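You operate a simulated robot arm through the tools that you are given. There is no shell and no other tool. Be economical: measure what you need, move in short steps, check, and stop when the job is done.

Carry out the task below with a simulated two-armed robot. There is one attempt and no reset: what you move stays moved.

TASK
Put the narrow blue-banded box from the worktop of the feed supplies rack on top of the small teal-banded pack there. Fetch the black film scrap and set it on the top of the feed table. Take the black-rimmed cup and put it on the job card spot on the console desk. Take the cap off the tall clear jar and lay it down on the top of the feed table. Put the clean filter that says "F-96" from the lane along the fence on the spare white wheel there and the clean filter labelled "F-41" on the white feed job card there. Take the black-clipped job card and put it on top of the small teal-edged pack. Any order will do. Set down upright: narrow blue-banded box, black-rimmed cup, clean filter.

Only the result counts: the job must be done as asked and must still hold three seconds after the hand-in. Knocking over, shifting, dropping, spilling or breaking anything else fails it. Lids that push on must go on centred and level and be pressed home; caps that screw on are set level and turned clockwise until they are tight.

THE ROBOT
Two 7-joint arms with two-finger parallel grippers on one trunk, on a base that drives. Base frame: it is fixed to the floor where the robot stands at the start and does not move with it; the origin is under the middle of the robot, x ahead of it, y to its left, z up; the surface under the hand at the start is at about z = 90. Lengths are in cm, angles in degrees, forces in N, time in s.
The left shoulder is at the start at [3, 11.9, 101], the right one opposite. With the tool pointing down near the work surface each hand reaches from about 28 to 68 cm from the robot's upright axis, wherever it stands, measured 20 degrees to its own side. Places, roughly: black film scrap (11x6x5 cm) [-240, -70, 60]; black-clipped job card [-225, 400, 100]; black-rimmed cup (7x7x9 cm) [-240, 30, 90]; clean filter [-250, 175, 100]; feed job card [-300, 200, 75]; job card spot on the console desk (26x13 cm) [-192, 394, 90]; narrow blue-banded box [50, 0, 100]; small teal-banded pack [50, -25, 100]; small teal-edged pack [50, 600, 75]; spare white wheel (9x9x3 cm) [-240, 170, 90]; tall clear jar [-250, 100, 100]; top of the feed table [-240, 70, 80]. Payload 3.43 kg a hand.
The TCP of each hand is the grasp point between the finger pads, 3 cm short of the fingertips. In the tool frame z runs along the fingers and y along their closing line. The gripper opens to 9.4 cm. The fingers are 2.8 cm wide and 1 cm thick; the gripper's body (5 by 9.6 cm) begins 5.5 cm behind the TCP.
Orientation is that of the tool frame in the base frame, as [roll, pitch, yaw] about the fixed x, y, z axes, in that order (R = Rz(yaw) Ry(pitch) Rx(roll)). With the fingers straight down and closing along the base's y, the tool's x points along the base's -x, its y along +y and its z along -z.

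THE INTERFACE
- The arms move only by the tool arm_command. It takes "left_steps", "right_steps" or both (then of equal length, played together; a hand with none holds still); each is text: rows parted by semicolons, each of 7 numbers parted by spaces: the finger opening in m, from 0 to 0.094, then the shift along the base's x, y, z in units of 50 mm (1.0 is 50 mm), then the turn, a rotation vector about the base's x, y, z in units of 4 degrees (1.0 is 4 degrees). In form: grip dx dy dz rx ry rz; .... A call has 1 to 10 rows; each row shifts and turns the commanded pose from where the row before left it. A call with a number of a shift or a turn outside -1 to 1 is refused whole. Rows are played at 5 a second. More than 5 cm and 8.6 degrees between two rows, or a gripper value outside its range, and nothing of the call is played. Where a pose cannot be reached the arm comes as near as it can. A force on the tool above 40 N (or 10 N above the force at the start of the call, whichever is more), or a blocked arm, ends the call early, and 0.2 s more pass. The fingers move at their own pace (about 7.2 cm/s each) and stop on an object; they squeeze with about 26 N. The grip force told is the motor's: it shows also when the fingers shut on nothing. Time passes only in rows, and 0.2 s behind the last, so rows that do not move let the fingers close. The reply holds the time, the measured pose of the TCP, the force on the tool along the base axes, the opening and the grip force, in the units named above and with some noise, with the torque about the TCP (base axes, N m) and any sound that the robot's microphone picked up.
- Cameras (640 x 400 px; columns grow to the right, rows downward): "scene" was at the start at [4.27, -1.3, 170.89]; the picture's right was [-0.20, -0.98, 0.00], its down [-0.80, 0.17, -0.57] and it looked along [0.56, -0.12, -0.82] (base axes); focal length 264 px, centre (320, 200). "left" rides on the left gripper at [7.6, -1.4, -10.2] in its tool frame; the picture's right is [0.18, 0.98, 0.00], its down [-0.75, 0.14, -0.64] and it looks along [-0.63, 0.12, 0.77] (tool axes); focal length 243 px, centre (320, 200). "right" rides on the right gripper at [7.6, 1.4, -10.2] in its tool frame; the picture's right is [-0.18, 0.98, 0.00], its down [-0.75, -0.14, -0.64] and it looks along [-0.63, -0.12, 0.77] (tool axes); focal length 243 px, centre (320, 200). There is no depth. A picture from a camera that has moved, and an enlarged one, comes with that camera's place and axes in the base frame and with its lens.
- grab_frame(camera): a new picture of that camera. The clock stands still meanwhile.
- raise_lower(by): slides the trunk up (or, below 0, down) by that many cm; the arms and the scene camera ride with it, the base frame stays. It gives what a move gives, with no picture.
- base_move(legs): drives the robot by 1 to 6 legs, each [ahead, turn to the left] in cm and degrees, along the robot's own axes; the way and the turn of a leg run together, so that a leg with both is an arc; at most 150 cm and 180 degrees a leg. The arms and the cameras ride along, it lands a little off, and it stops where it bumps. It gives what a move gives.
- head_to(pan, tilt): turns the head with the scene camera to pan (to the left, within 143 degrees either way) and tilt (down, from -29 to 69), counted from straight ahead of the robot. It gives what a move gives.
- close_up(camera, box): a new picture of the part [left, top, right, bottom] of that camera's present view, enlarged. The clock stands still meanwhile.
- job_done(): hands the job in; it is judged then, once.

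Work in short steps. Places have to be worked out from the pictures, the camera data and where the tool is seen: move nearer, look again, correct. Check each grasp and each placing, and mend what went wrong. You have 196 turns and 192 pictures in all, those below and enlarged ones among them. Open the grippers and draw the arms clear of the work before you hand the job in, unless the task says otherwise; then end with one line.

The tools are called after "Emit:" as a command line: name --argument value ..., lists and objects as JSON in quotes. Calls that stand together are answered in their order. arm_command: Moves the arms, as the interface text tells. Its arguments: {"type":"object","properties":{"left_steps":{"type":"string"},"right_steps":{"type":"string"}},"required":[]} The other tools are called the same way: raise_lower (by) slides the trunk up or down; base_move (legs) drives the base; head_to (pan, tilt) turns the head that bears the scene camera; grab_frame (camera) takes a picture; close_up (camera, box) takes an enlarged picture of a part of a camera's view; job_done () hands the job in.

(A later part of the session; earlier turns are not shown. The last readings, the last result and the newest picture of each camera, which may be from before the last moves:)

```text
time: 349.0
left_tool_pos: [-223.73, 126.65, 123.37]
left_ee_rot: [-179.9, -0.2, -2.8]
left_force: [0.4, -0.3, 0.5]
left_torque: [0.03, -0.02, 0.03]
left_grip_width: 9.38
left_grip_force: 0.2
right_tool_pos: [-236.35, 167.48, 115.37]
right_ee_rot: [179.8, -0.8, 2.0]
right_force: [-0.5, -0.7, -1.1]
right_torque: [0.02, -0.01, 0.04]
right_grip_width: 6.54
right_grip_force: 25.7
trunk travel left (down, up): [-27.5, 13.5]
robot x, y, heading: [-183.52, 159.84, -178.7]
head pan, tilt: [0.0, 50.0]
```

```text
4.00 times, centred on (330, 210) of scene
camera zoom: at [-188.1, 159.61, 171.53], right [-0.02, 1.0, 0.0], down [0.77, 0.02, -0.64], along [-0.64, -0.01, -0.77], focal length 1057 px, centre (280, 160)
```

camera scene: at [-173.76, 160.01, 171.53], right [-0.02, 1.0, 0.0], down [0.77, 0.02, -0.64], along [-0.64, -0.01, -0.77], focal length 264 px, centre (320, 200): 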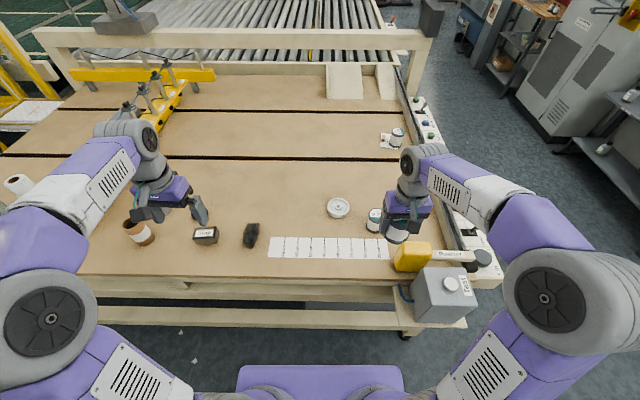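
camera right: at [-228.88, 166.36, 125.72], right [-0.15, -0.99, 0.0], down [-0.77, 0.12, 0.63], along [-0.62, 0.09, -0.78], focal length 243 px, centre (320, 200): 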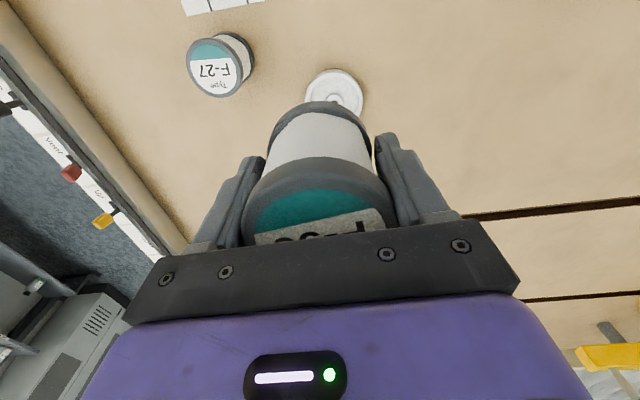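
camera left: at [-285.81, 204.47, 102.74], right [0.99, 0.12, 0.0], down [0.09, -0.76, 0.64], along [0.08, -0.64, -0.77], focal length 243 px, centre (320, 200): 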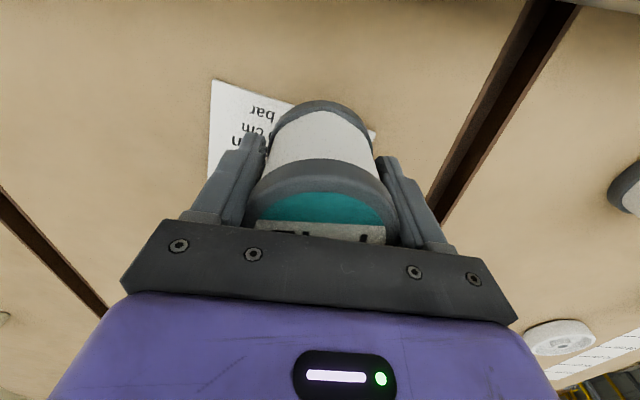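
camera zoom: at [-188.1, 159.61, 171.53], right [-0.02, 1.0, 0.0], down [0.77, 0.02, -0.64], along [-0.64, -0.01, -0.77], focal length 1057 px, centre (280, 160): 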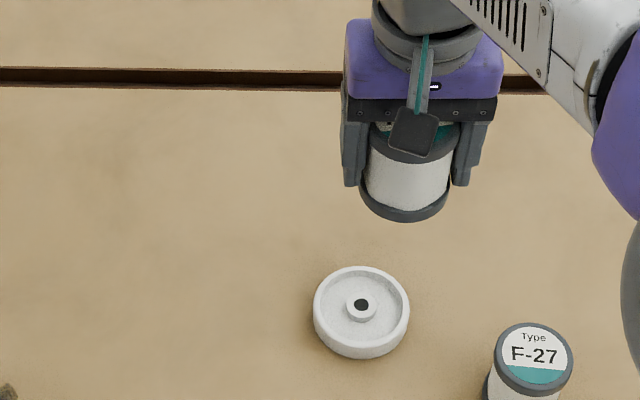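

Wheel centre from both cameras is ≈(-240.2,166.2). I go over it lower and look again.

Emit:
arm_command --right_steps "0.04 -0.4 -0.15 -0.3 0 0.2 0;0.04 -0.36 -0.12 -0.8 0 0 0;0.04 0 0 -0.8 0 0 0;0.04 0 0 -0.6 0 0 0;0.04 0 0 0 0 0 0"

Emit:
close_up --camera "right" --box '[200, 0, 440, 150]'

Emit:
close_up --camera "scene" --box '[270, 180, 410, 270]'

```text
time: 350.2
left_tool_pos: [-223.62, 126.71, 123.49]
left_ee_rot: [-179.9, -0.2, -2.8]
left_force: [0.6, 1.0, -0.1]
left_torque: [0.02, 0.01, -0.02]
left_grip_width: 9.38
left_grip_force: 0.1
right_tool_pos: [-239.9, 166.48, 103.25]
right_ee_rot: [179.6, 0.1, 1.8]
right_force: [0.5, 0.8, -0.6]
right_torque: [-0.04, 0.0, 0.01]
right_grip_width: 6.58
right_grip_force: 26.2
trunk travel left (down, up): [-27.5, 13.5]
robot x, y, heading: [-183.9, 159.46, -178.8]
head pan, tilt: [0.0, 50.0]
```

```text
2.67 times, centred on (320, 75) of right
camera zoom: at [-232.25, 165.4, 113.6], right [-0.15, -0.99, 0.01], down [-0.76, 0.12, 0.64], along [-0.64, 0.09, -0.77], focal length 647 px, centre (320, 533)
```

zoom: 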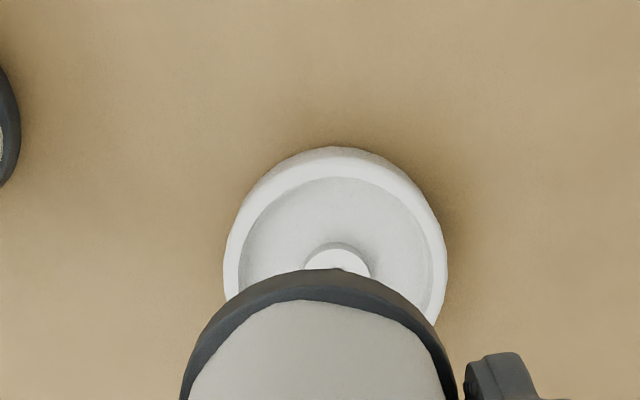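

```text
4.44 times, centred on (340, 225) of scene
camera zoom: at [-187.96, 159.72, 171.54], right [-0.02, 1.0, 0.0], down [0.77, 0.02, -0.64], along [-0.64, -0.01, -0.77], focal length 1175 px, centre (231, 89)
```

zoom: 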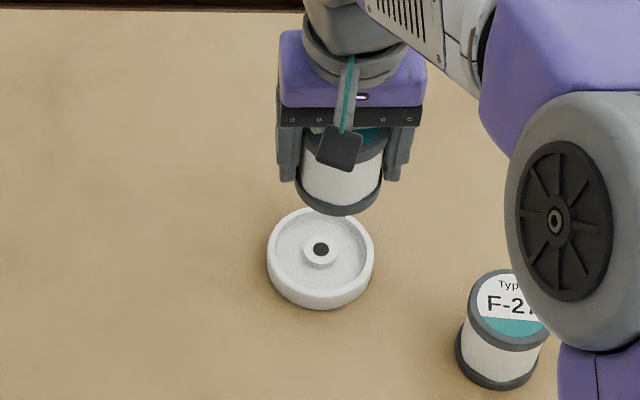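

Target (-240.2,166.1). I shift slightly and descend to just above the wheel.

Emit:
arm_command --right_steps "0.04 -0.05 -0.07 -0.4 0 0 0;0.04 0 0 -0.8 0 0 0;0.04 0 0 -0.7 0 0 0;0.04 0 0 0 0 0 0"

Emit:
close_up --camera "right" --box '[200, 0, 440, 150]'

Emit:
close_up --camera "scene" --box '[270, 180, 410, 270]'

```text
time: 351.2
left_tool_pos: [-223.46, 126.73, 123.53]
left_ee_rot: [-179.9, 0.0, -2.9]
left_force: [0.0, 0.6, 0.1]
left_torque: [-0.01, -0.04, 0.0]
left_grip_width: 9.4
left_grip_force: 0.0
right_tool_pos: [-239.94, 166.21, 93.76]
right_ee_rot: [179.7, 0.1, 1.8]
right_force: [0.8, 0.3, -1.8]
right_torque: [0.02, 0.01, 0.01]
right_grip_width: 6.56
right_grip_force: 26.5
trunk travel left (down, up): [-27.5, 13.5]
robot x, y, heading: [-183.06, 159.33, -178.8]
head pan, tilt: [0.0, 50.0]
```

```text
2.67 times, centred on (320, 75) of right
camera zoom: at [-232.34, 165.21, 103.97], right [-0.15, -0.99, 0.01], down [-0.76, 0.12, 0.64], along [-0.64, 0.09, -0.77], focal length 647 px, centre (320, 533)
```

zoom: 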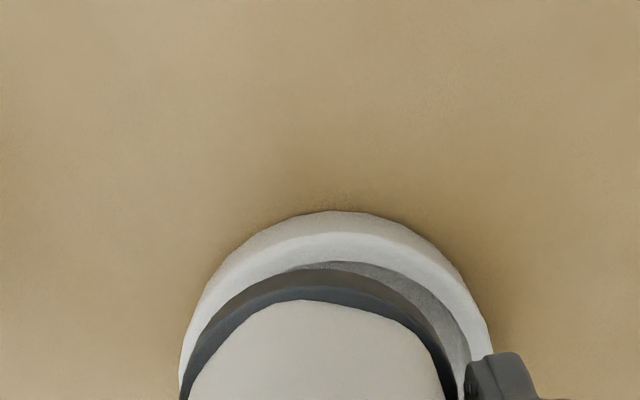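

```text
4.44 times, centred on (340, 225) of scene
camera zoom: at [-187.97, 159.71, 171.54], right [-0.02, 1.0, 0.0], down [0.77, 0.02, -0.64], along [-0.64, -0.01, -0.77], focal length 1175 px, centre (231, 89)
```

zoom: 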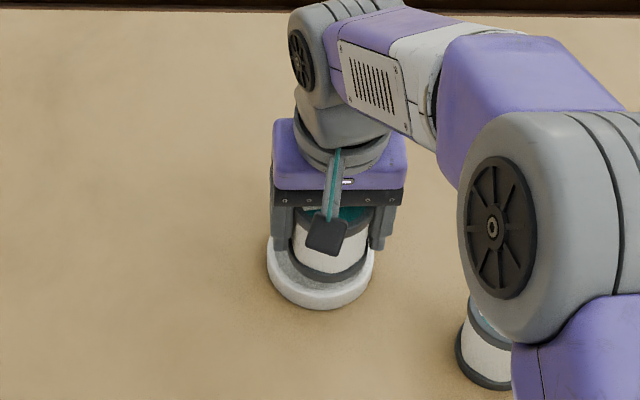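

The filter is about 0.5 cm too far +y. I shift and lower in fine steps.

Emit:
arm_command --right_steps "0.04 -0.02 -0.11 0 0 0 0;0.04 0 0 -0.1 0 0 0;0.04 0 0 -0.1 0 0 0;0.04 0 0 0 0 0 0"

Emit:
close_up --camera "right" --box '[200, 0, 440, 150]'

Emit:
close_up --camera "scene" --box '[290, 190, 390, 255]'

```text
time: 352.2
left_tool_pos: [-223.52, 126.67, 123.4]
left_ee_rot: [-179.9, -0.1, -2.8]
left_force: [1.3, 0.3, 0.0]
left_torque: [0.01, 0.0, 0.02]
left_grip_width: 9.39
left_grip_force: 0.1
right_tool_pos: [-240.16, 165.64, 92.8]
right_ee_rot: [179.7, 0.2, 2.0]
right_force: [0.1, -0.2, -0.8]
right_torque: [0.0, 0.02, -0.01]
right_grip_width: 6.55
right_grip_force: 25.8
trunk travel left (down, up): [-27.5, 13.5]
robot x, y, heading: [-183.51, 159.54, -178.9]
head pan, tilt: [0.0, 50.0]
```

```text
2.67 times, centred on (320, 75) of right
camera zoom: at [-232.54, 164.53, 103.0], right [-0.15, -0.99, 0.01], down [-0.76, 0.12, 0.64], along [-0.64, 0.09, -0.77], focal length 647 px, centre (320, 533)
```

zoom: 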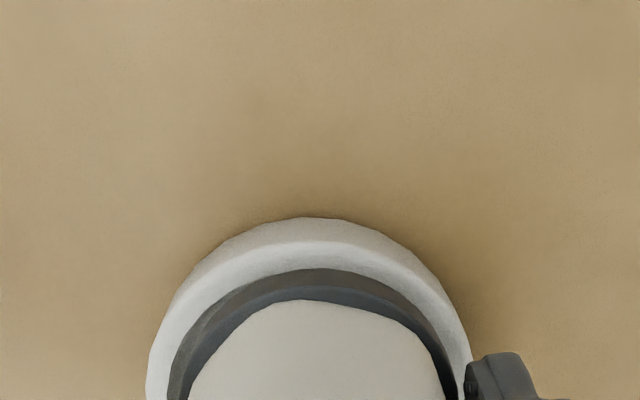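

```text
6.15 times, centred on (340, 222) of scene
camera zoom: at [-188.0, 159.72, 171.53], right [-0.02, 1.0, 0.0], down [0.77, 0.02, -0.64], along [-0.64, -0.01, -0.77], focal length 1626 px, centre (197, 62)
```

zoom: 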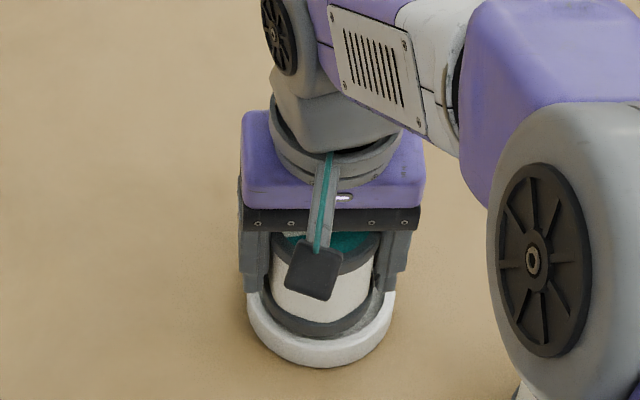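

Now well centred. I lower in small steps until contact.

Emit:
arm_command --right_steps "0.04 0 0 -0.05 0 0 0;0.04 0 0 -0.05 0 0 0;0.04 0 0 -0.05 0 0 0;0.04 0 0 0 0 0 0"

```text
time: 353.2
left_tool_pos: [-223.53, 126.85, 123.41]
left_ee_rot: [-180.0, -0.1, -2.9]
left_force: [-0.6, -0.3, 0.2]
left_torque: [-0.02, -0.01, -0.01]
left_grip_width: 9.4
left_grip_force: 0.1
right_tool_pos: [-240.1, 165.63, 91.88]
right_ee_rot: [179.7, 0.0, 1.9]
right_force: [-0.4, -1.3, -1.9]
right_torque: [0.02, -0.01, -0.04]
right_grip_width: 6.56
right_grip_force: 25.9
trunk travel left (down, up): [-27.5, 13.5]
robot x, y, heading: [-183.28, 159.75, -178.6]
head pan, tilt: [0.0, 50.0]
```

Emit:
arm_command --right_steps "0.04 0 0 -0.04 0 0 0;0.04 0 0 -0.04 0 0 0;0.04 0 0 -0.04 0 0 0;0.04 0 0 0 0 0 0"

Emit:
close_up --camera "scene" --box '[290, 190, 390, 255]'

```text
time: 354.2
left_tool_pos: [-223.47, 126.67, 123.45]
left_ee_rot: [180.0, -0.1, -2.8]
left_force: [-0.3, 0.3, 0.2]
left_torque: [-0.02, -0.02, -0.01]
left_grip_width: 9.41
left_grip_force: 0.0
right_tool_pos: [-240.16, 165.5, 91.57]
right_ee_rot: [179.7, 0.3, 1.8]
right_force: [0.7, 1.0, 17.1]
right_torque: [-0.03, -0.47, -0.02]
right_grip_width: 6.58
right_grip_force: 26.0
trunk travel left (down, up): [-27.5, 13.5]
robot x, y, heading: [-183.39, 159.17, -178.8]
head pan, tilt: [0.0, 50.0]
```

```text
6.15 times, centred on (340, 222) of scene
camera zoom: at [-187.83, 159.69, 171.56], right [-0.02, 1.0, 0.0], down [0.77, 0.02, -0.64], along [-0.64, -0.01, -0.77], focal length 1626 px, centre (197, 62)
```

zoom: 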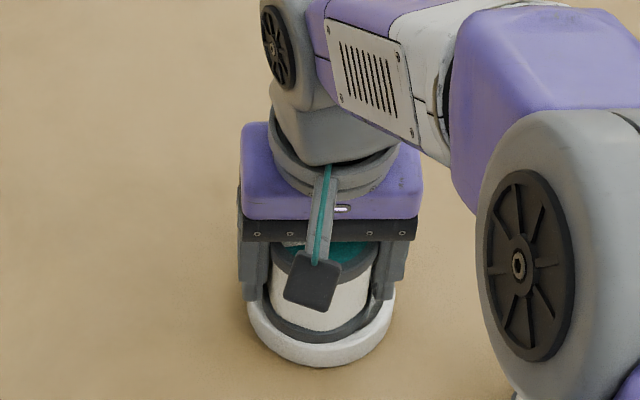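

The torque shows contact at the +x edge, i.e. on the rim. I lift slightly, shift -0.4 cm in x and lower again.

Emit:
arm_command --right_steps "0.04 0 0 0.12 0 0 0;0.04 -0.08 0 0 0 0 0;0.04 0 0 -0.1 0 0 0;0.04 0 0 -0.04 0 0 0;0.04 0 0 -0.04 0 0 0;0.04 0 0 -0.04 0 0 0;0.04 0 0 0 0 0 0"

```text
time: 355.8
left_tool_pos: [-223.37, 126.65, 123.53]
left_ee_rot: [-179.9, 0.0, -2.9]
left_force: [0.3, 0.7, -0.6]
left_torque: [0.01, 0.01, 0.0]
left_grip_width: 9.4
left_grip_force: 0.1
right_tool_pos: [-240.67, 165.52, 91.06]
right_ee_rot: [179.7, 0.4, 2.0]
right_force: [-2.1, 3.0, 25.7]
right_torque: [0.09, 0.1, -0.03]
right_grip_width: 6.56
right_grip_force: 25.7
trunk travel left (down, up): [-27.5, 13.5]
robot x, y, heading: [-183.82, 159.94, -179.0]
head pan, tilt: [0.0, 50.0]
```

It is seated centrally (little torque, 5 mm lower). I relax the pressure, release, and rise.

Emit:
arm_command --right_steps "0.04 0 0 0.03 0 0 0;0.085 0 0 0 0 0 0;0.085 0 0 0 0 0 0;0.085 0 0 0.3 0 0 0;0.085 0 0 0.8 0 0 0;0.085 0 0 0.8 0 0 0;0.094 0 0 0.8 0 0 0;0.094 0.4 0.3 0.8 0 0 0;0.094 0.5 0.5 0.4 0 0 0;0.094 0.5 0.5 0.4 0 0 0"

Emit:
close_up --camera "scene" --box '[250, 160, 410, 260]'

Emit:
grab_frame --camera "scene"

```text
time: 358.0
left_tool_pos: [-223.53, 126.78, 123.57]
left_ee_rot: [-179.9, -0.1, -2.8]
left_force: [0.9, -0.4, 0.5]
left_torque: [-0.03, 0.03, 0.01]
left_grip_width: 9.44
left_grip_force: 0.1
right_tool_pos: [-233.62, 171.82, 112.74]
right_ee_rot: [179.7, 0.2, 1.9]
right_force: [-1.3, 0.4, -0.1]
right_torque: [0.0, 0.04, 0.01]
right_grip_width: 9.41
right_grip_force: 0.0
trunk travel left (down, up): [-27.5, 13.5]
robot x, y, heading: [-183.47, 159.66, -179.0]
head pan, tilt: [0.0, 50.0]
```

```text
4.00 times, centred on (330, 210) of scene
camera zoom: at [-187.83, 159.82, 171.54], right [-0.02, 1.0, 0.0], down [0.77, 0.02, -0.64], along [-0.64, -0.01, -0.77], focal length 1057 px, centre (280, 160)
```

zoom: 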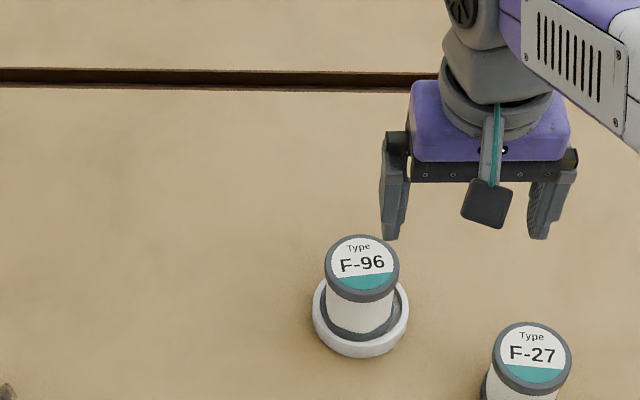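

```text
87 pictures are left
camera scene: at [-187.83, 159.82, 171.54], right [-0.02, 1.0, 0.0], down [0.77, 0.02, -0.64], along [-0.64, -0.01, -0.77], focal length 264 px, centre (320, 200)
```

scene: 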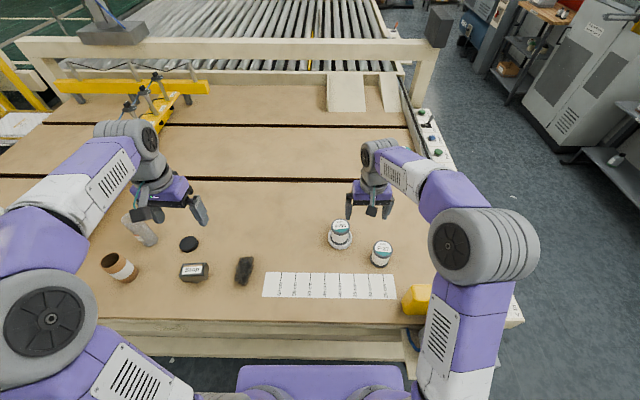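

F-96 stands well on the wheel. Now the cup: I raise the right hand and drive to y≈38 at the table.

Emit:
arm_command --right_steps "0.094 0.3 0.5 0.7 0 0 0;0.094 0.3 0.4 0.7 0 0 0;0.094 0.3 0.3 0.5 0 0 0"

Emit:
base_move --legs '[[-30, 0], [0, 90], [122, 0], [0, -90], [26, 0]]'

Emit:
grab_frame --camera "scene"

```text
time: 358.8
left_tool_pos: [-223.51, 126.79, 123.56]
left_ee_rot: [-179.9, -0.1, -2.7]
left_force: [1.4, 0.5, 0.0]
left_torque: [0.01, 0.0, -0.02]
left_grip_width: 9.43
left_grip_force: 0.1
right_tool_pos: [-229.4, 177.95, 122.0]
right_ee_rot: [179.7, 0.2, 1.8]
right_force: [0.4, 0.0, 0.3]
right_torque: [0.01, 0.01, -0.03]
right_grip_width: 9.39
right_grip_force: 0.0
trunk travel left (down, up): [-27.5, 13.5]
robot x, y, heading: [-183.36, 159.87, -179.0]
head pan, tilt: [0.0, 50.0]
```

```text
time: 375.8
left_tool_pos: [-209.56, -2.23, 123.41]
left_ee_rot: [-179.9, -0.1, 1.5]
left_force: [-1.3, 0.1, 0.0]
left_torque: [0.01, -0.03, 0.0]
left_grip_width: 9.39
left_grip_force: 0.1
right_tool_pos: [-219.27, 48.19, 121.94]
right_ee_rot: [179.7, 0.1, 6.2]
right_force: [0.1, -1.1, -0.1]
right_torque: [-0.01, 0.0, 0.0]
right_grip_width: 9.39
right_grip_force: 0.1
trunk travel left (down, up): [-27.5, 13.5]
robot x, y, heading: [-171.92, 33.44, -174.7]
head pan, tilt: [0.0, 50.0]
```

```text
86 pictures are left
camera scene: at [-176.57, 33.14, 171.53], right [-0.1, 1.0, 0.0], down [0.76, 0.07, -0.64], along [-0.64, -0.06, -0.77], focal length 264 px, centre (320, 200)
```

scene: 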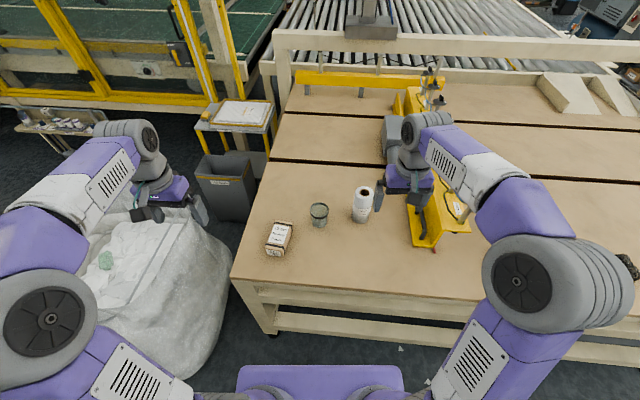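

The cup is at about (-236.5,27.3). I advance 9 cm, move the right hand aside and bring the left above the cup.

Emit:
base_move --legs '[[9, 0]]'

Emit:
arm_command --left_steps "0.094 -0.36 0.6 -0.2 0 0 0;0.094 -0.36 0.6 -0.2 0 0 0;0.094 -0.36 0.6 -0.2 0 0 0;0.094 -0.36 0.6 -0.2 0 0 0;0.094 -0.36 0.6 -0.2 0 0 0;0.094 -0.36 0.6 -0.2 0 0 0;0.094 -0.36 0.6 -0.2 0 0 0;0.094 -0.36 0.6 -0.2 0 0 0;0.094 -0.36 0.6 -0.2 0 0 0;0.094 -0.36 0.6 -0.2 0 0 0" --right_steps "0.094 0.3 0.5 0.1 0 0 0;0.094 0.3 0.5 0.1 0 0 0;0.094 0.3 0.5 0.1 0 0 0;0.094 0.2 0.5 0.1 0 0 0;0.094 0 0.4 0 0 0 0;0.094 0 0 0 0 0 0;0.094 0 0 0 0 0 0;0.094 0 0 0 0 0 0;0.094 0 0 0 0 0 0;0.094 0 0 0 0 0 0"

Emit:
grab_frame --camera "left"

Emit:
close_up --camera "scene" --box '[220, 160, 420, 285]'

```text
time: 376.9
left_tool_pos: [-218.52, -3.06, 123.48]
left_ee_rot: [-179.9, -0.1, 1.4]
left_force: [-1.0, -0.4, -0.3]
left_torque: [-0.01, -0.02, -0.01]
left_grip_width: 9.39
left_grip_force: 0.1
right_tool_pos: [-228.09, 47.6, 121.94]
right_ee_rot: [179.7, 0.1, 6.0]
right_force: [-0.1, 0.5, 0.8]
right_torque: [0.0, 0.0, 0.04]
right_grip_width: 9.4
right_grip_force: 0.0
trunk travel left (down, up): [-27.5, 13.5]
robot x, y, heading: [-180.61, 32.73, -174.7]
head pan, tilt: [0.0, 50.0]
```

```text
time: 379.1
left_tool_pos: [-236.87, 27.02, 113.79]
left_ee_rot: [-180.0, 0.0, 1.3]
left_force: [0.2, -0.1, -0.3]
left_torque: [-0.02, -0.03, 0.02]
left_grip_width: 9.41
left_grip_force: 0.0
right_tool_pos: [-222.68, 59.64, 123.75]
right_ee_rot: [179.7, 0.1, 6.0]
right_force: [-0.3, 0.2, 0.3]
right_torque: [0.02, 0.01, 0.03]
right_grip_width: 9.4
right_grip_force: 0.1
trunk travel left (down, up): [-27.5, 13.5]
robot x, y, heading: [-181.34, 32.57, -174.5]
head pan, tilt: [0.0, 50.0]
```

```text
85 pictures are left
camera left: at [-229.28, 28.52, 124.07], right [0.21, -0.98, 0.0], down [-0.75, -0.16, 0.64], along [-0.63, -0.13, -0.77], focal length 243 px, centre (320, 200)
```

left: 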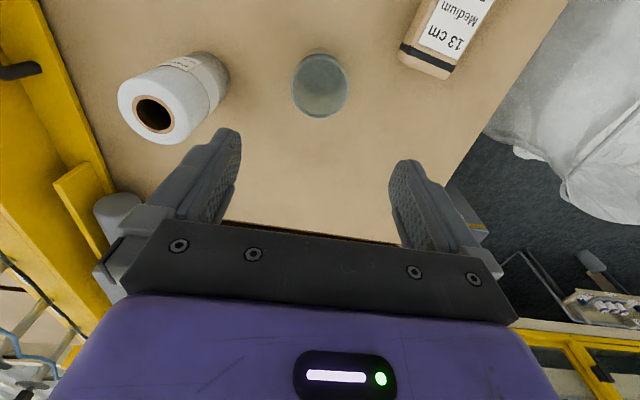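

```text
3.20 times, centred on (320, 222) of scene
camera zoom: at [-185.42, 32.44, 171.53], right [-0.09, 1.0, 0.0], down [0.76, 0.07, -0.64], along [-0.64, -0.06, -0.77], focal length 846 px, centre (320, 128)
```

zoom: 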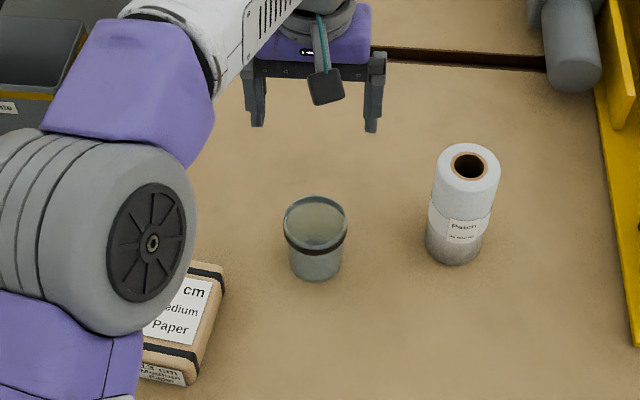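

The cup's centre is (-237.6,26.9), rim Ø7. I descend around it and close.

Emit:
arm_command --left_steps "0.094 -0.15 -0.02 -0.4 0 0 0;0.094 0 0 -0.8 0 0 0;0.094 0 0 -0.8 0 0 0;0.094 0 0 -0.8 0 0 0;0.094 0 0 -0.8 0 0 0;0.094 0 0 -0.8 0 0 0;0.094 0 0 -0.4 0 0 0;0.04 0 0 0 0 0 0;0.04 0 0 0 0 0 0;0.04 0 0 0 0 0 0"

Emit:
grab_frame --camera "left"

```text
time: 381.3
left_tool_pos: [-237.14, 26.79, 89.5]
left_ee_rot: [-179.9, -0.1, 1.3]
left_force: [-1.2, 0.7, -0.1]
left_torque: [0.05, 0.0, 0.01]
left_grip_width: 6.75
left_grip_force: 25.9
right_tool_pos: [-222.59, 59.52, 123.87]
right_ee_rot: [179.6, 0.2, 6.0]
right_force: [0.2, -0.4, 0.5]
right_torque: [0.0, -0.01, 0.04]
right_grip_width: 9.37
right_grip_force: 0.1
trunk travel left (down, up): [-27.5, 13.5]
robot x, y, heading: [-181.11, 33.04, -174.5]
head pan, tilt: [0.0, 50.0]
```

```text
83 pictures are left
camera left: at [-229.74, 28.4, 99.87], right [0.21, -0.98, 0.0], down [-0.75, -0.16, 0.64], along [-0.63, -0.13, -0.77], focal length 243 px, centre (320, 200)
```

left: 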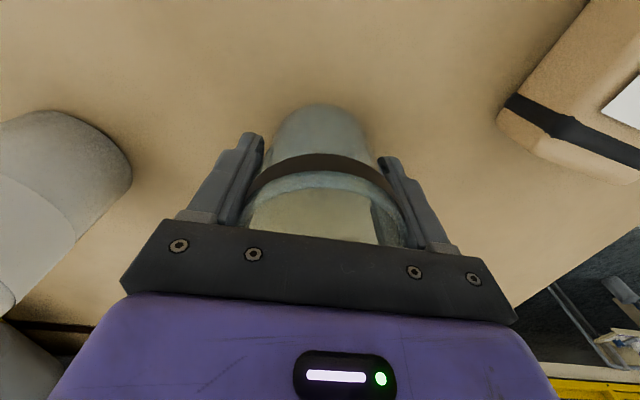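

The cup is gripped at 6.75. I lift smoothly and drive toward the console.

Emit:
arm_command --left_steps "0.04 0 0 0.4 0 0 0;0.04 0 0 0.7 0 0 0;0.04 0 0 0.8 0 0 0;0.04 0 0 0.8 0 0 0;0.04 0 0 0.8 0 0 0;0.04 0 0 0.8 0 0 0;0.04 0.4 -0.3 0.7 0 0 0;0.04 0.5 -0.4 0.4 0 0 0;0.04 0.5 -0.4 0 0 0 0;0.04 0 0 0 0 0 0"

Emit:
base_move --legs '[[-45, 0], [0, -95], [150, 0], [90, 0]]'

Emit:
head_to --pan 25 --tilt 30

Emit:
grab_frame --camera "scene"

```text
time: 383.5
left_tool_pos: [-229.99, 21.18, 116.37]
left_ee_rot: [-179.9, -0.1, 1.3]
left_force: [-0.5, 0.8, -0.5]
left_torque: [-0.01, 0.02, 0.02]
left_grip_width: 6.76
left_grip_force: 25.6
right_tool_pos: [-222.57, 59.65, 123.85]
right_ee_rot: [179.6, 0.1, 6.0]
right_force: [0.1, -0.4, 0.4]
right_torque: [0.02, 0.02, 0.01]
right_grip_width: 9.39
right_grip_force: 0.0
trunk travel left (down, up): [-27.5, 13.5]
robot x, y, heading: [-180.9, 32.66, -174.7]
head pan, tilt: [0.0, 50.0]
```

```text
time: 401.7
left_tool_pos: [-146.35, 327.85, 116.53]
left_ee_rot: [-179.8, -0.1, -93.5]
left_force: [-0.3, -0.1, 0.1]
left_torque: [-0.02, 0.01, 0.02]
left_grip_width: 6.8
left_grip_force: 26.1
right_tool_pos: [-108.79, 317.31, 123.92]
right_ee_rot: [179.6, 0.2, -89.0]
right_force: [0.1, 0.6, -0.4]
right_torque: [-0.03, 0.03, 0.04]
right_grip_width: 9.42
right_grip_force: 0.1
trunk travel left (down, up): [-27.5, 13.5]
robot x, y, heading: [-139.22, 278.15, 90.8]
head pan, tilt: [0.0, 50.0]
```

```text
time: 402.6
left_tool_pos: [-146.51, 327.95, 116.45]
left_ee_rot: [-180.0, -0.2, -93.6]
left_force: [0.1, 0.5, -0.6]
left_torque: [-0.01, 0.0, -0.01]
left_grip_width: 6.77
left_grip_force: 26.5
right_tool_pos: [-108.79, 317.27, 123.81]
right_ee_rot: [179.7, 0.2, -88.9]
right_force: [-0.1, 0.2, 0.3]
right_torque: [0.0, -0.03, -0.04]
right_grip_width: 9.42
right_grip_force: 0.1
trunk travel left (down, up): [-27.5, 13.5]
robot x, y, heading: [-139.18, 277.93, 90.2]
head pan, tilt: [25.0, 30.0]
```

```text
82 pictures are left
camera scene: at [-142.9, 283.3, 174.48], right [0.9, 0.43, 0.0], down [0.21, -0.45, -0.87], along [-0.37, 0.78, -0.5], focal length 264 px, centre (320, 200)
```

scene: 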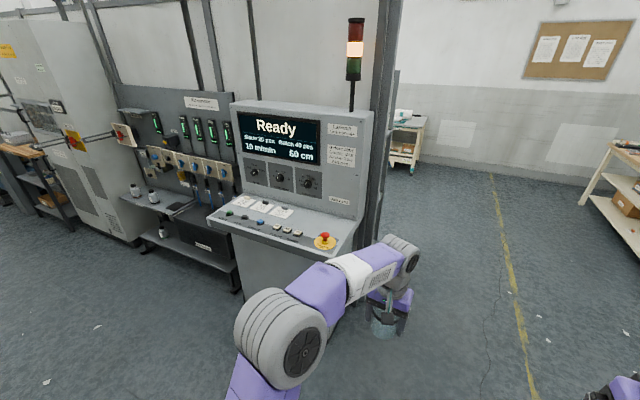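

Emit:
close_up --camera "scene" --box '[190, 160, 350, 260]'

```text
4.00 times, centred on (270, 210) of scene
camera zoom: at [-142.9, 283.3, 174.48], right [0.9, 0.43, 0.0], down [0.21, -0.45, -0.87], along [-0.37, 0.78, -0.5], focal length 1057 px, centre (520, 160)
```

zoom: 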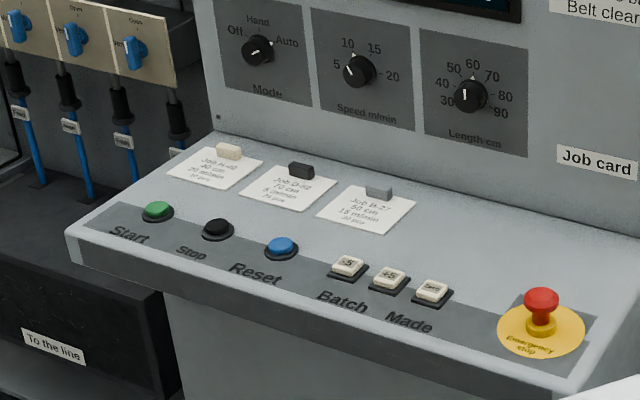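

The middle card with the black clip is the job card to fetch; the spot is the free area at the right, about (-193,393). I retract the cup hand a little and drive up to (-181,336).

Emit:
arm_command --left_steps "0.04 -0.1 -0.5 0.2 0 0 0;0.04 -0.1 -0.6 0.2 0 0 0;0.04 -0.1 -0.6 0.2 0 0 0"

Emit:
base_move --legs '[[0, 35], [70, 0], [0, -35]]'

Emit:
head_to --pan 5 --tilt 45

Emit:
grab_frame --camera "scene"

```text
time: 403.4
left_tool_pos: [-147.87, 319.25, 119.4]
left_ee_rot: [-179.8, 0.0, -93.6]
left_force: [0.3, 0.9, -0.8]
left_torque: [0.0, 0.0, -0.02]
left_grip_width: 6.77
left_grip_force: 25.8
right_tool_pos: [-108.84, 317.03, 123.94]
right_ee_rot: [179.7, 0.2, -88.8]
right_force: [0.2, 0.0, 0.0]
right_torque: [0.0, 0.0, 0.01]
right_grip_width: 9.38
right_grip_force: 0.0
trunk travel left (down, up): [-27.5, 13.5]
robot x, y, heading: [-138.85, 277.94, 90.4]
head pan, tilt: [25.0, 30.0]
```

```text
time: 410.5
left_tool_pos: [-186.7, 375.34, 119.31]
left_ee_rot: [-179.8, -0.1, -94.7]
left_force: [-0.4, -0.1, -0.5]
left_torque: [0.02, 0.01, -0.01]
left_grip_width: 6.77
left_grip_force: 26.3
right_tool_pos: [-147.64, 372.41, 123.83]
right_ee_rot: [179.8, 0.2, -89.9]
right_force: [0.4, -0.7, -0.4]
right_torque: [-0.02, 0.02, -0.02]
right_grip_width: 9.43
right_grip_force: 0.1
trunk travel left (down, up): [-27.5, 13.5]
robot x, y, heading: [-178.97, 333.66, 89.2]
head pan, tilt: [25.0, 30.0]
```

```text
time: 411.3
left_tool_pos: [-186.82, 375.29, 119.36]
left_ee_rot: [-179.8, -0.1, -94.7]
left_force: [-0.5, 1.5, -0.1]
left_torque: [-0.02, -0.02, -0.03]
left_grip_width: 6.76
left_grip_force: 26.2
right_tool_pos: [-147.75, 372.2, 123.86]
right_ee_rot: [179.7, 0.1, -90.0]
right_force: [-0.2, -0.6, -0.3]
right_torque: [-0.03, -0.04, -0.01]
right_grip_width: 9.4
right_grip_force: 0.0
trunk travel left (down, up): [-27.5, 13.5]
robot x, y, heading: [-179.03, 333.46, 89.5]
head pan, tilt: [5.0, 45.0]
```

```text
80 pictures are left
camera scene: at [-179.33, 338.92, 172.23], right [1.0, 0.08, 0.0], down [0.05, -0.7, -0.71], along [-0.05, 0.71, -0.71], focal length 264 px, centre (320, 200)
```

scene: 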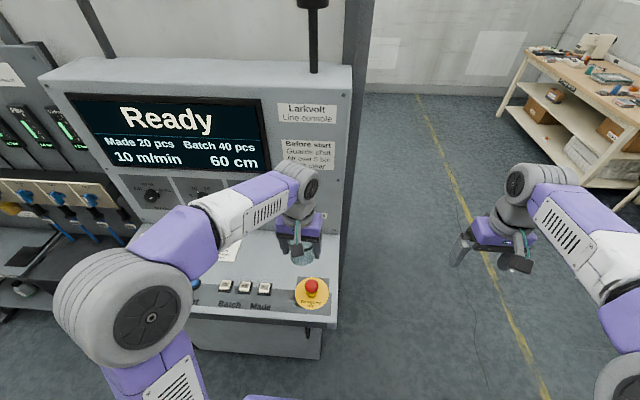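

I move the cup above the spot and look.

Emit:
arm_command --left_steps "0.04 -0.3 0.6 -0.2 0 0 0;0.04 -0.3 0.7 -0.3 0 0 0;0.04 -0.3 0.7 -0.3 0 0 0;0.04 -0.3 0.7 -0.3 0 0 0;0.04 -0.2 0.5 -0.3 0 0 0"

Emit:
grab_frame --camera "left"

Emit:
grab_frame --camera "scene"

```text
time: 412.5
left_tool_pos: [-193.76, 391.61, 112.17]
left_ee_rot: [-179.8, -0.1, -94.7]
left_force: [-0.5, 0.3, 0.1]
left_torque: [-0.03, 0.04, -0.02]
left_grip_width: 6.76
left_grip_force: 26.1
right_tool_pos: [-147.74, 372.29, 123.9]
right_ee_rot: [179.7, 0.1, -90.0]
right_force: [0.4, -0.1, 0.3]
right_torque: [-0.05, -0.01, -0.03]
right_grip_width: 9.44
right_grip_force: 0.0
trunk travel left (down, up): [-27.5, 13.5]
robot x, y, heading: [-178.85, 333.68, 89.3]
head pan, tilt: [5.0, 45.0]
```

```text
79 pictures are left
camera left: at [-193.14, 383.9, 122.57], right [-0.99, -0.1, 0.0], down [-0.08, 0.76, 0.64], along [-0.06, 0.64, -0.77], focal length 243 px, centre (320, 200)
```

left: 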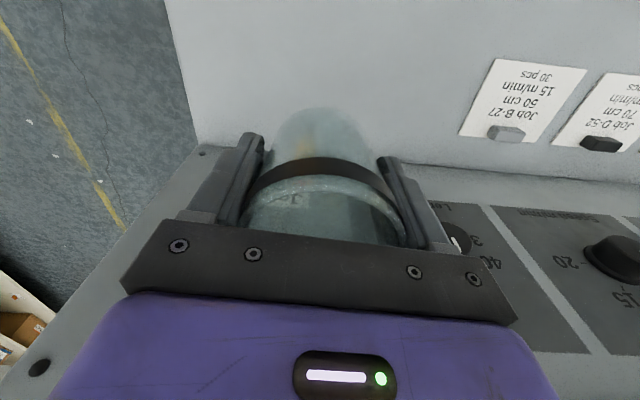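

```text
78 pictures are left
camera scene: at [-179.33, 339.02, 172.22], right [1.0, 0.08, 0.0], down [0.05, -0.71, -0.71], along [-0.05, 0.7, -0.71], focal length 264 px, centre (320, 200)
```

scene: 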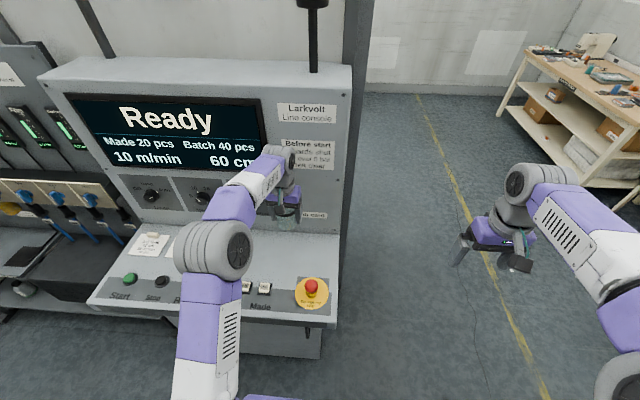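

Spot is free, desk back wall at y≈401. I lower to near the desk and then feel for contact.

Emit:
arm_command --left_steps "0.04 0.1 0.05 -0.6 0 0 0;0.04 0 0 -0.7 0 0 0;0.04 0 0 -0.7 0 0 0;0.04 0 0 -0.4 0 0 0;0.04 0 0 -0.15 0 0 0;0.04 0 0 -0.1 0 0 0;0.04 0 0 -0.08 0 0 0;0.04 0 0 -0.08 0 0 0;0.04 0 0 -0.06 0 0 0;0.04 0 0 0 0 0 0"

Emit:
grab_frame --camera "left"

```text
time: 414.7
left_tool_pos: [-193.23, 391.47, 98.06]
left_ee_rot: [-179.9, 0.0, -94.7]
left_force: [0.6, -0.1, -0.8]
left_torque: [0.01, 0.02, -0.05]
left_grip_width: 6.76
left_grip_force: 25.9
right_tool_pos: [-147.78, 372.3, 123.85]
right_ee_rot: [179.7, 0.2, -90.0]
right_force: [0.1, -0.2, 0.2]
right_torque: [0.0, 0.0, -0.01]
right_grip_width: 9.38
right_grip_force: 0.1
trunk travel left (down, up): [-27.5, 13.5]
robot x, y, heading: [-179.12, 333.22, 89.2]
head pan, tilt: [5.0, 45.0]
```

```text
77 pictures are left
camera left: at [-192.56, 383.8, 108.36], right [-0.99, -0.1, 0.0], down [-0.08, 0.76, 0.64], along [-0.06, 0.64, -0.77], focal length 243 px, centre (320, 200)
```

left: 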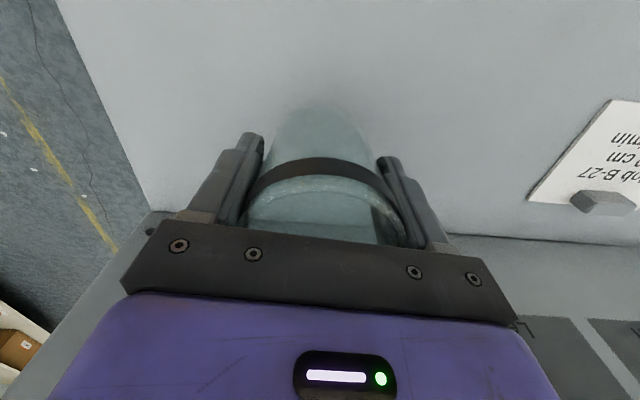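

Emit:
arm_command --left_steps "0.04 0 0 -0.08 0 0 0;0.04 0 0 -0.08 0 0 0;0.04 0 0 -0.08 0 0 0;0.04 0 0 -0.06 0 0 0;0.04 0 0 -0.06 0 0 0;0.04 0 0 -0.06 0 0 0;0.04 0 0 -0.06 0 0 0;0.04 0 0 -0.06 0 0 0;0.04 0 0 0 0 0 0"

```text
time: 416.7
left_tool_pos: [-193.29, 391.58, 95.26]
left_ee_rot: [-179.9, -0.1, -94.6]
left_force: [-0.3, 0.6, -0.3]
left_torque: [-0.03, -0.01, 0.0]
left_grip_width: 6.76
left_grip_force: 26.4
right_tool_pos: [-147.65, 372.3, 123.98]
right_ee_rot: [179.7, 0.2, -90.0]
right_force: [0.8, 0.6, 0.8]
right_torque: [0.01, -0.01, -0.01]
right_grip_width: 9.42
right_grip_force: 0.1
trunk travel left (down, up): [-27.5, 13.5]
robot x, y, heading: [-179.19, 333.35, 89.2]
head pan, tilt: [5.0, 45.0]
```

Emit:
arm_command --left_steps "0.04 0 0 -0.06 0 0 0;0.04 0 0 -0.05 0 0 0;0.04 0 0 -0.05 0 0 0;0.04 0 0 -0.05 0 0 0;0.04 0 0 -0.05 0 0 0;0.04 0 0 0 0 0 0"

Emit:
close_up --camera "scene" --box '[220, 170, 360, 260]'

```text
time: 418.1
left_tool_pos: [-193.32, 391.49, 94.3]
left_ee_rot: [-179.9, 0.3, -94.7]
left_force: [-3.0, 4.6, 21.7]
left_torque: [0.0, -0.12, -0.09]
left_grip_width: 6.78
left_grip_force: 26.4
right_tool_pos: [-147.77, 372.18, 123.91]
right_ee_rot: [179.7, 0.3, -90.0]
right_force: [-0.8, -0.3, 0.2]
right_torque: [-0.02, 0.02, -0.02]
right_grip_width: 9.43
right_grip_force: 0.0
trunk travel left (down, up): [-27.5, 13.5]
robot x, y, heading: [-179.09, 334.03, 89.4]
head pan, tilt: [5.0, 45.0]
```

```text
4.44 times, centred on (290, 215) of scene
camera zoom: at [-179.29, 338.77, 172.24], right [1.0, 0.08, 0.0], down [0.05, -0.7, -0.71], along [-0.05, 0.71, -0.71], focal length 1175 px, centre (453, 133)
```

zoom: 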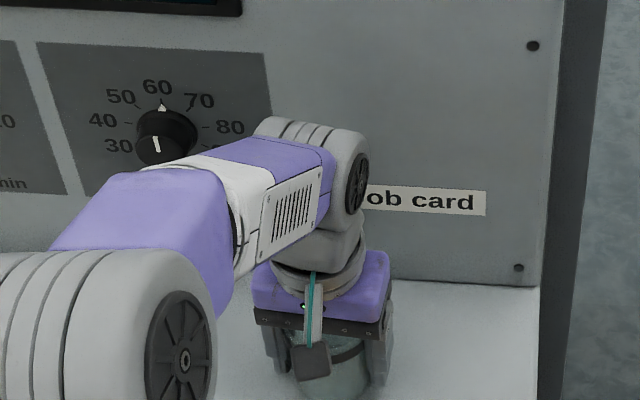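

Contact with 22 N and level. I ease slightly, release, and rise straight up.

Emit:
arm_command --left_steps "0.04 0 0 0.03 0 0 0;0.085 0 0 0 0 0 0;0.085 0 0 0 0 0 0;0.085 0 0 0.3 0 0 0;0.085 0 0 0.8 0 0 0;0.09 0 0 0.8 0 0 0;0.094 0 -0.2 0.8 0 0 0;0.094 0 -0.5 0.6 0 0 0;0.094 0 -0.6 0.4 0 0 0;0.094 0 -0.6 0 0 0 0"

Emit:
grab_frame --camera "scene"

Emit:
close_up --camera "scene" --box '[120, 200, 360, 350]'

```text
time: 420.3
left_tool_pos: [-193.43, 381.84, 112.3]
left_ee_rot: [-179.8, -0.2, -94.7]
left_force: [0.4, -0.3, -0.9]
left_torque: [0.01, 0.03, 0.01]
left_grip_width: 9.39
left_grip_force: 0.0
right_tool_pos: [-147.72, 372.24, 124.02]
right_ee_rot: [179.6, 0.2, -90.0]
right_force: [0.2, 0.0, 0.2]
right_torque: [0.03, -0.01, 0.0]
right_grip_width: 9.41
right_grip_force: 0.0
trunk travel left (down, up): [-27.5, 13.5]
robot x, y, heading: [-178.71, 333.68, 89.4]
head pan, tilt: [5.0, 45.0]
```

```text
75 pictures are left
camera scene: at [-179.34, 338.81, 172.23], right [1.0, 0.08, 0.0], down [0.05, -0.7, -0.71], along [-0.05, 0.71, -0.71], focal length 264 px, centre (320, 200)
```

scene: 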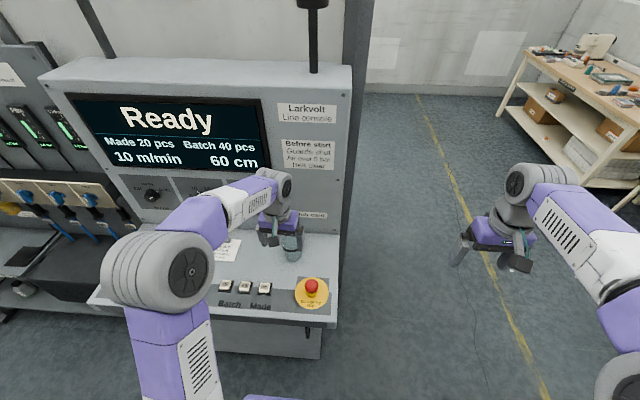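

```text
2.67 times, centred on (240, 275) of scene
camera zoom: at [-179.34, 338.81, 172.23], right [1.0, 0.08, 0.0], down [0.05, -0.7, -0.71], along [-0.05, 0.71, -0.71], focal length 705 px, centre (533, 0)
```

zoom: 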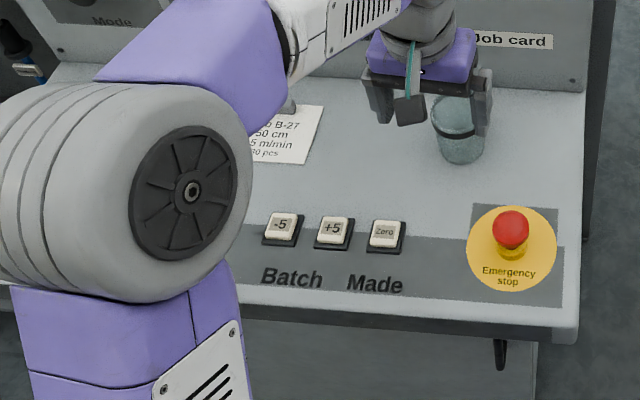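

The cup stands on the spot. Next I move over in front of the black-clipped card (clip ≈(-234,396)).

Emit:
base_move --legs '[[-22, 0], [0, 90], [42, 0], [0, -90], [25, 0]]'

Emit:
grab_frame --camera "scene"

Emit:
close_up --camera "scene" --box '[240, 200, 400, 300]'

```text
time: 433.5
left_tool_pos: [-234.76, 384.45, 112.38]
left_ee_rot: [-179.7, -0.1, -95.7]
left_force: [0.1, -0.7, -0.3]
left_torque: [-0.01, 0.0, 0.02]
left_grip_width: 9.39
left_grip_force: 0.0
right_tool_pos: [-189.35, 374.23, 123.86]
right_ee_rot: [179.7, 0.1, -91.0]
right_force: [0.7, -0.6, -0.1]
right_torque: [-0.02, 0.02, 0.02]
right_grip_width: 9.4
right_grip_force: 0.1
trunk travel left (down, up): [-27.5, 13.5]
robot x, y, heading: [-220.86, 336.58, 88.5]
head pan, tilt: [5.0, 45.0]
```

```text
73 pictures are left
camera scene: at [-221.51, 341.36, 172.22], right [1.0, 0.06, 0.0], down [0.04, -0.71, -0.71], along [-0.04, 0.71, -0.71], focal length 264 px, centre (320, 200)
```

scene: 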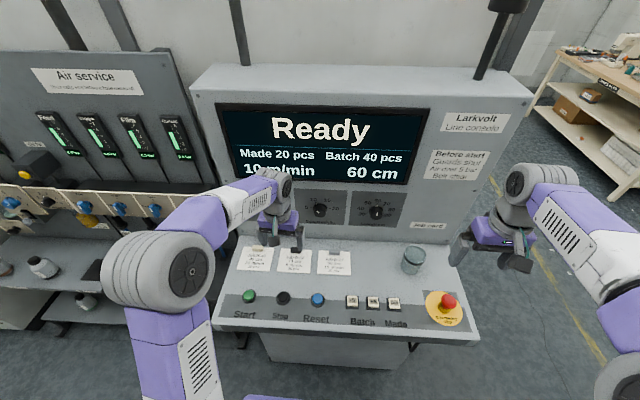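

```text
4.00 times, centred on (320, 250) of scene
camera zoom: at [-221.51, 341.36, 172.22], right [1.0, 0.06, 0.0], down [0.04, -0.71, -0.71], along [-0.04, 0.71, -0.71], focal length 1057 px, centre (320, 0)
```

zoom: 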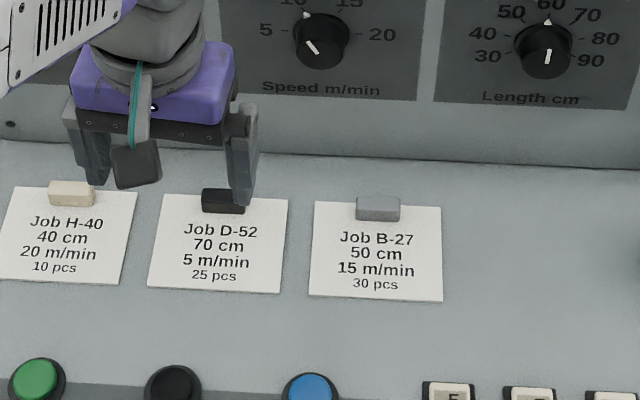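

I bring the left hand above the clip, with fingers closing along x, and check with the wrist camera.

Emit:
arm_command --left_steps "0.065 0.1 0.6 -0.2 0 0 0;0.065 0.1 0.7 -0.3 0 0 0;0.065 0.1 0.7 -0.5 0 0 0.6"

Emit:
close_up --camera "left" --box '[160, 0, 480, 200]'

Emit:
grab_frame --camera "scene"

```text
time: 434.3
left_tool_pos: [-233.25, 395.02, 107.34]
left_ee_rot: [-179.8, -0.3, -93.3]
left_force: [-0.5, 0.1, 0.1]
left_torque: [-0.05, 0.02, 0.0]
left_grip_width: 6.47
left_grip_force: 0.0
right_tool_pos: [-189.41, 374.29, 123.82]
right_ee_rot: [179.7, 0.1, -91.0]
right_force: [-0.7, 0.0, -0.2]
right_torque: [-0.01, -0.03, 0.02]
right_grip_width: 9.38
right_grip_force: 0.2
trunk travel left (down, up): [-27.5, 13.5]
robot x, y, heading: [-221.18, 336.32, 88.2]
head pan, tilt: [5.0, 45.0]
```

```text
2.00 times, centred on (320, 100) of left
camera zoom: at [-232.3, 387.4, 117.65], right [-0.99, -0.13, 0.0], down [-0.1, 0.76, 0.64], along [-0.08, 0.63, -0.77], focal length 485 px, centre (320, 400)
```

zoom: 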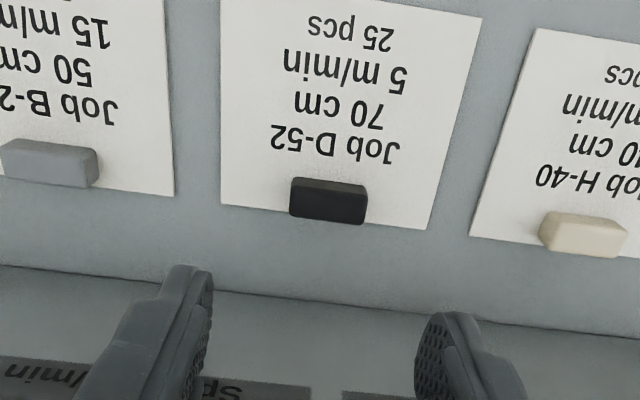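

```text
70 pictures are left
camera scene: at [-221.47, 341.49, 172.21], right [1.0, 0.06, 0.0], down [0.04, -0.71, -0.71], along [-0.04, 0.7, -0.71], focal length 264 px, centre (320, 200)
```

scene: 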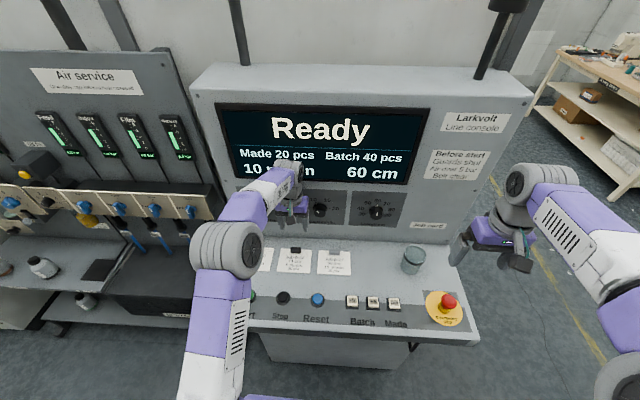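

The clip is at (-233.7,395.5). I square the yaw, descend to the clip and close.

Emit:
arm_command --left_steps "0.065 -0.08 0.04 -0.6 0 0 0.8;0.065 0 0 -0.8 0 0 0;0.065 0 0 -0.7 0 0 0;0.065 0 0 -0.4 0 0 0;0.065 0 0 -0.2 0 0 0;0.065 0 0 -0.1 0 0 0;0.065 0 0 0 0 0 0"

Emit:
close_up --camera "left" --box '[160, 50, 480, 250]'

```text
time: 435.9
left_tool_pos: [-233.79, 395.03, 93.4]
left_ee_rot: [-179.8, 0.1, -90.0]
left_force: [2.0, -0.9, 10.5]
left_torque: [-0.07, 0.2, 0.02]
left_grip_width: 6.47
left_grip_force: 0.0
right_tool_pos: [-189.39, 374.03, 124.04]
right_ee_rot: [179.6, 0.2, -91.0]
right_force: [0.3, -0.7, 0.2]
right_torque: [-0.02, -0.01, -0.02]
right_grip_width: 9.4
right_grip_force: 0.1
trunk travel left (down, up): [-27.5, 13.5]
robot x, y, heading: [-221.42, 335.91, 88.3]
head pan, tilt: [5.0, 45.0]
```

```text
2.00 times, centred on (320, 150) of left
camera zoom: at [-232.36, 387.32, 103.68], right [-0.98, -0.18, 0.0], down [-0.14, 0.75, 0.64], along [-0.12, 0.63, -0.77], focal length 485 px, centre (320, 300)
```

zoom: 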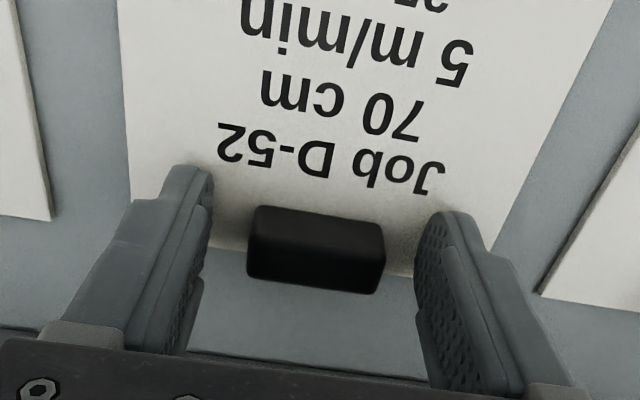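

The tips touch the card (10 N). I raise 3 mm and close on the clip.

Emit:
arm_command --left_steps "0.065 0 0.05 0.06 0 0 0;0.02 0 0 0 0 0 0;0.02 0 0 0 0 0 0;0.02 0 0 0 0 0 0;0.02 0 0 0 0 0 0"

Emit:
close_up --camera "left" --box '[160, 50, 480, 250]'

```text
time: 437.1
left_tool_pos: [-233.71, 395.09, 93.41]
left_ee_rot: [-179.9, -0.1, -90.0]
left_force: [0.3, 0.5, -0.2]
left_torque: [0.05, -0.01, -0.01]
left_grip_width: 3.86
left_grip_force: 26.1
right_tool_pos: [-189.38, 374.13, 123.91]
right_ee_rot: [179.7, 0.2, -91.0]
right_force: [0.2, 0.6, -0.3]
right_torque: [0.01, 0.0, 0.01]
right_grip_width: 9.4
right_grip_force: 0.1
trunk travel left (down, up): [-27.5, 13.5]
robot x, y, heading: [-221.17, 336.18, 88.3]
head pan, tilt: [5.0, 45.0]
```

```text
2.00 times, centred on (320, 150) of left
camera zoom: at [-232.37, 387.5, 103.86], right [-0.98, -0.18, 0.0], down [-0.14, 0.75, 0.64], along [-0.12, 0.63, -0.77], focal length 485 px, centre (320, 300)
```

zoom: 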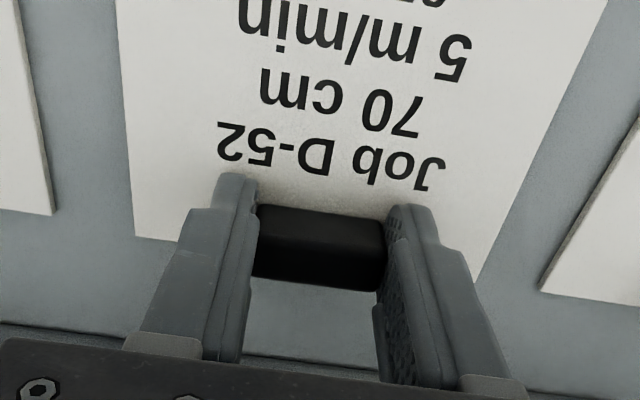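

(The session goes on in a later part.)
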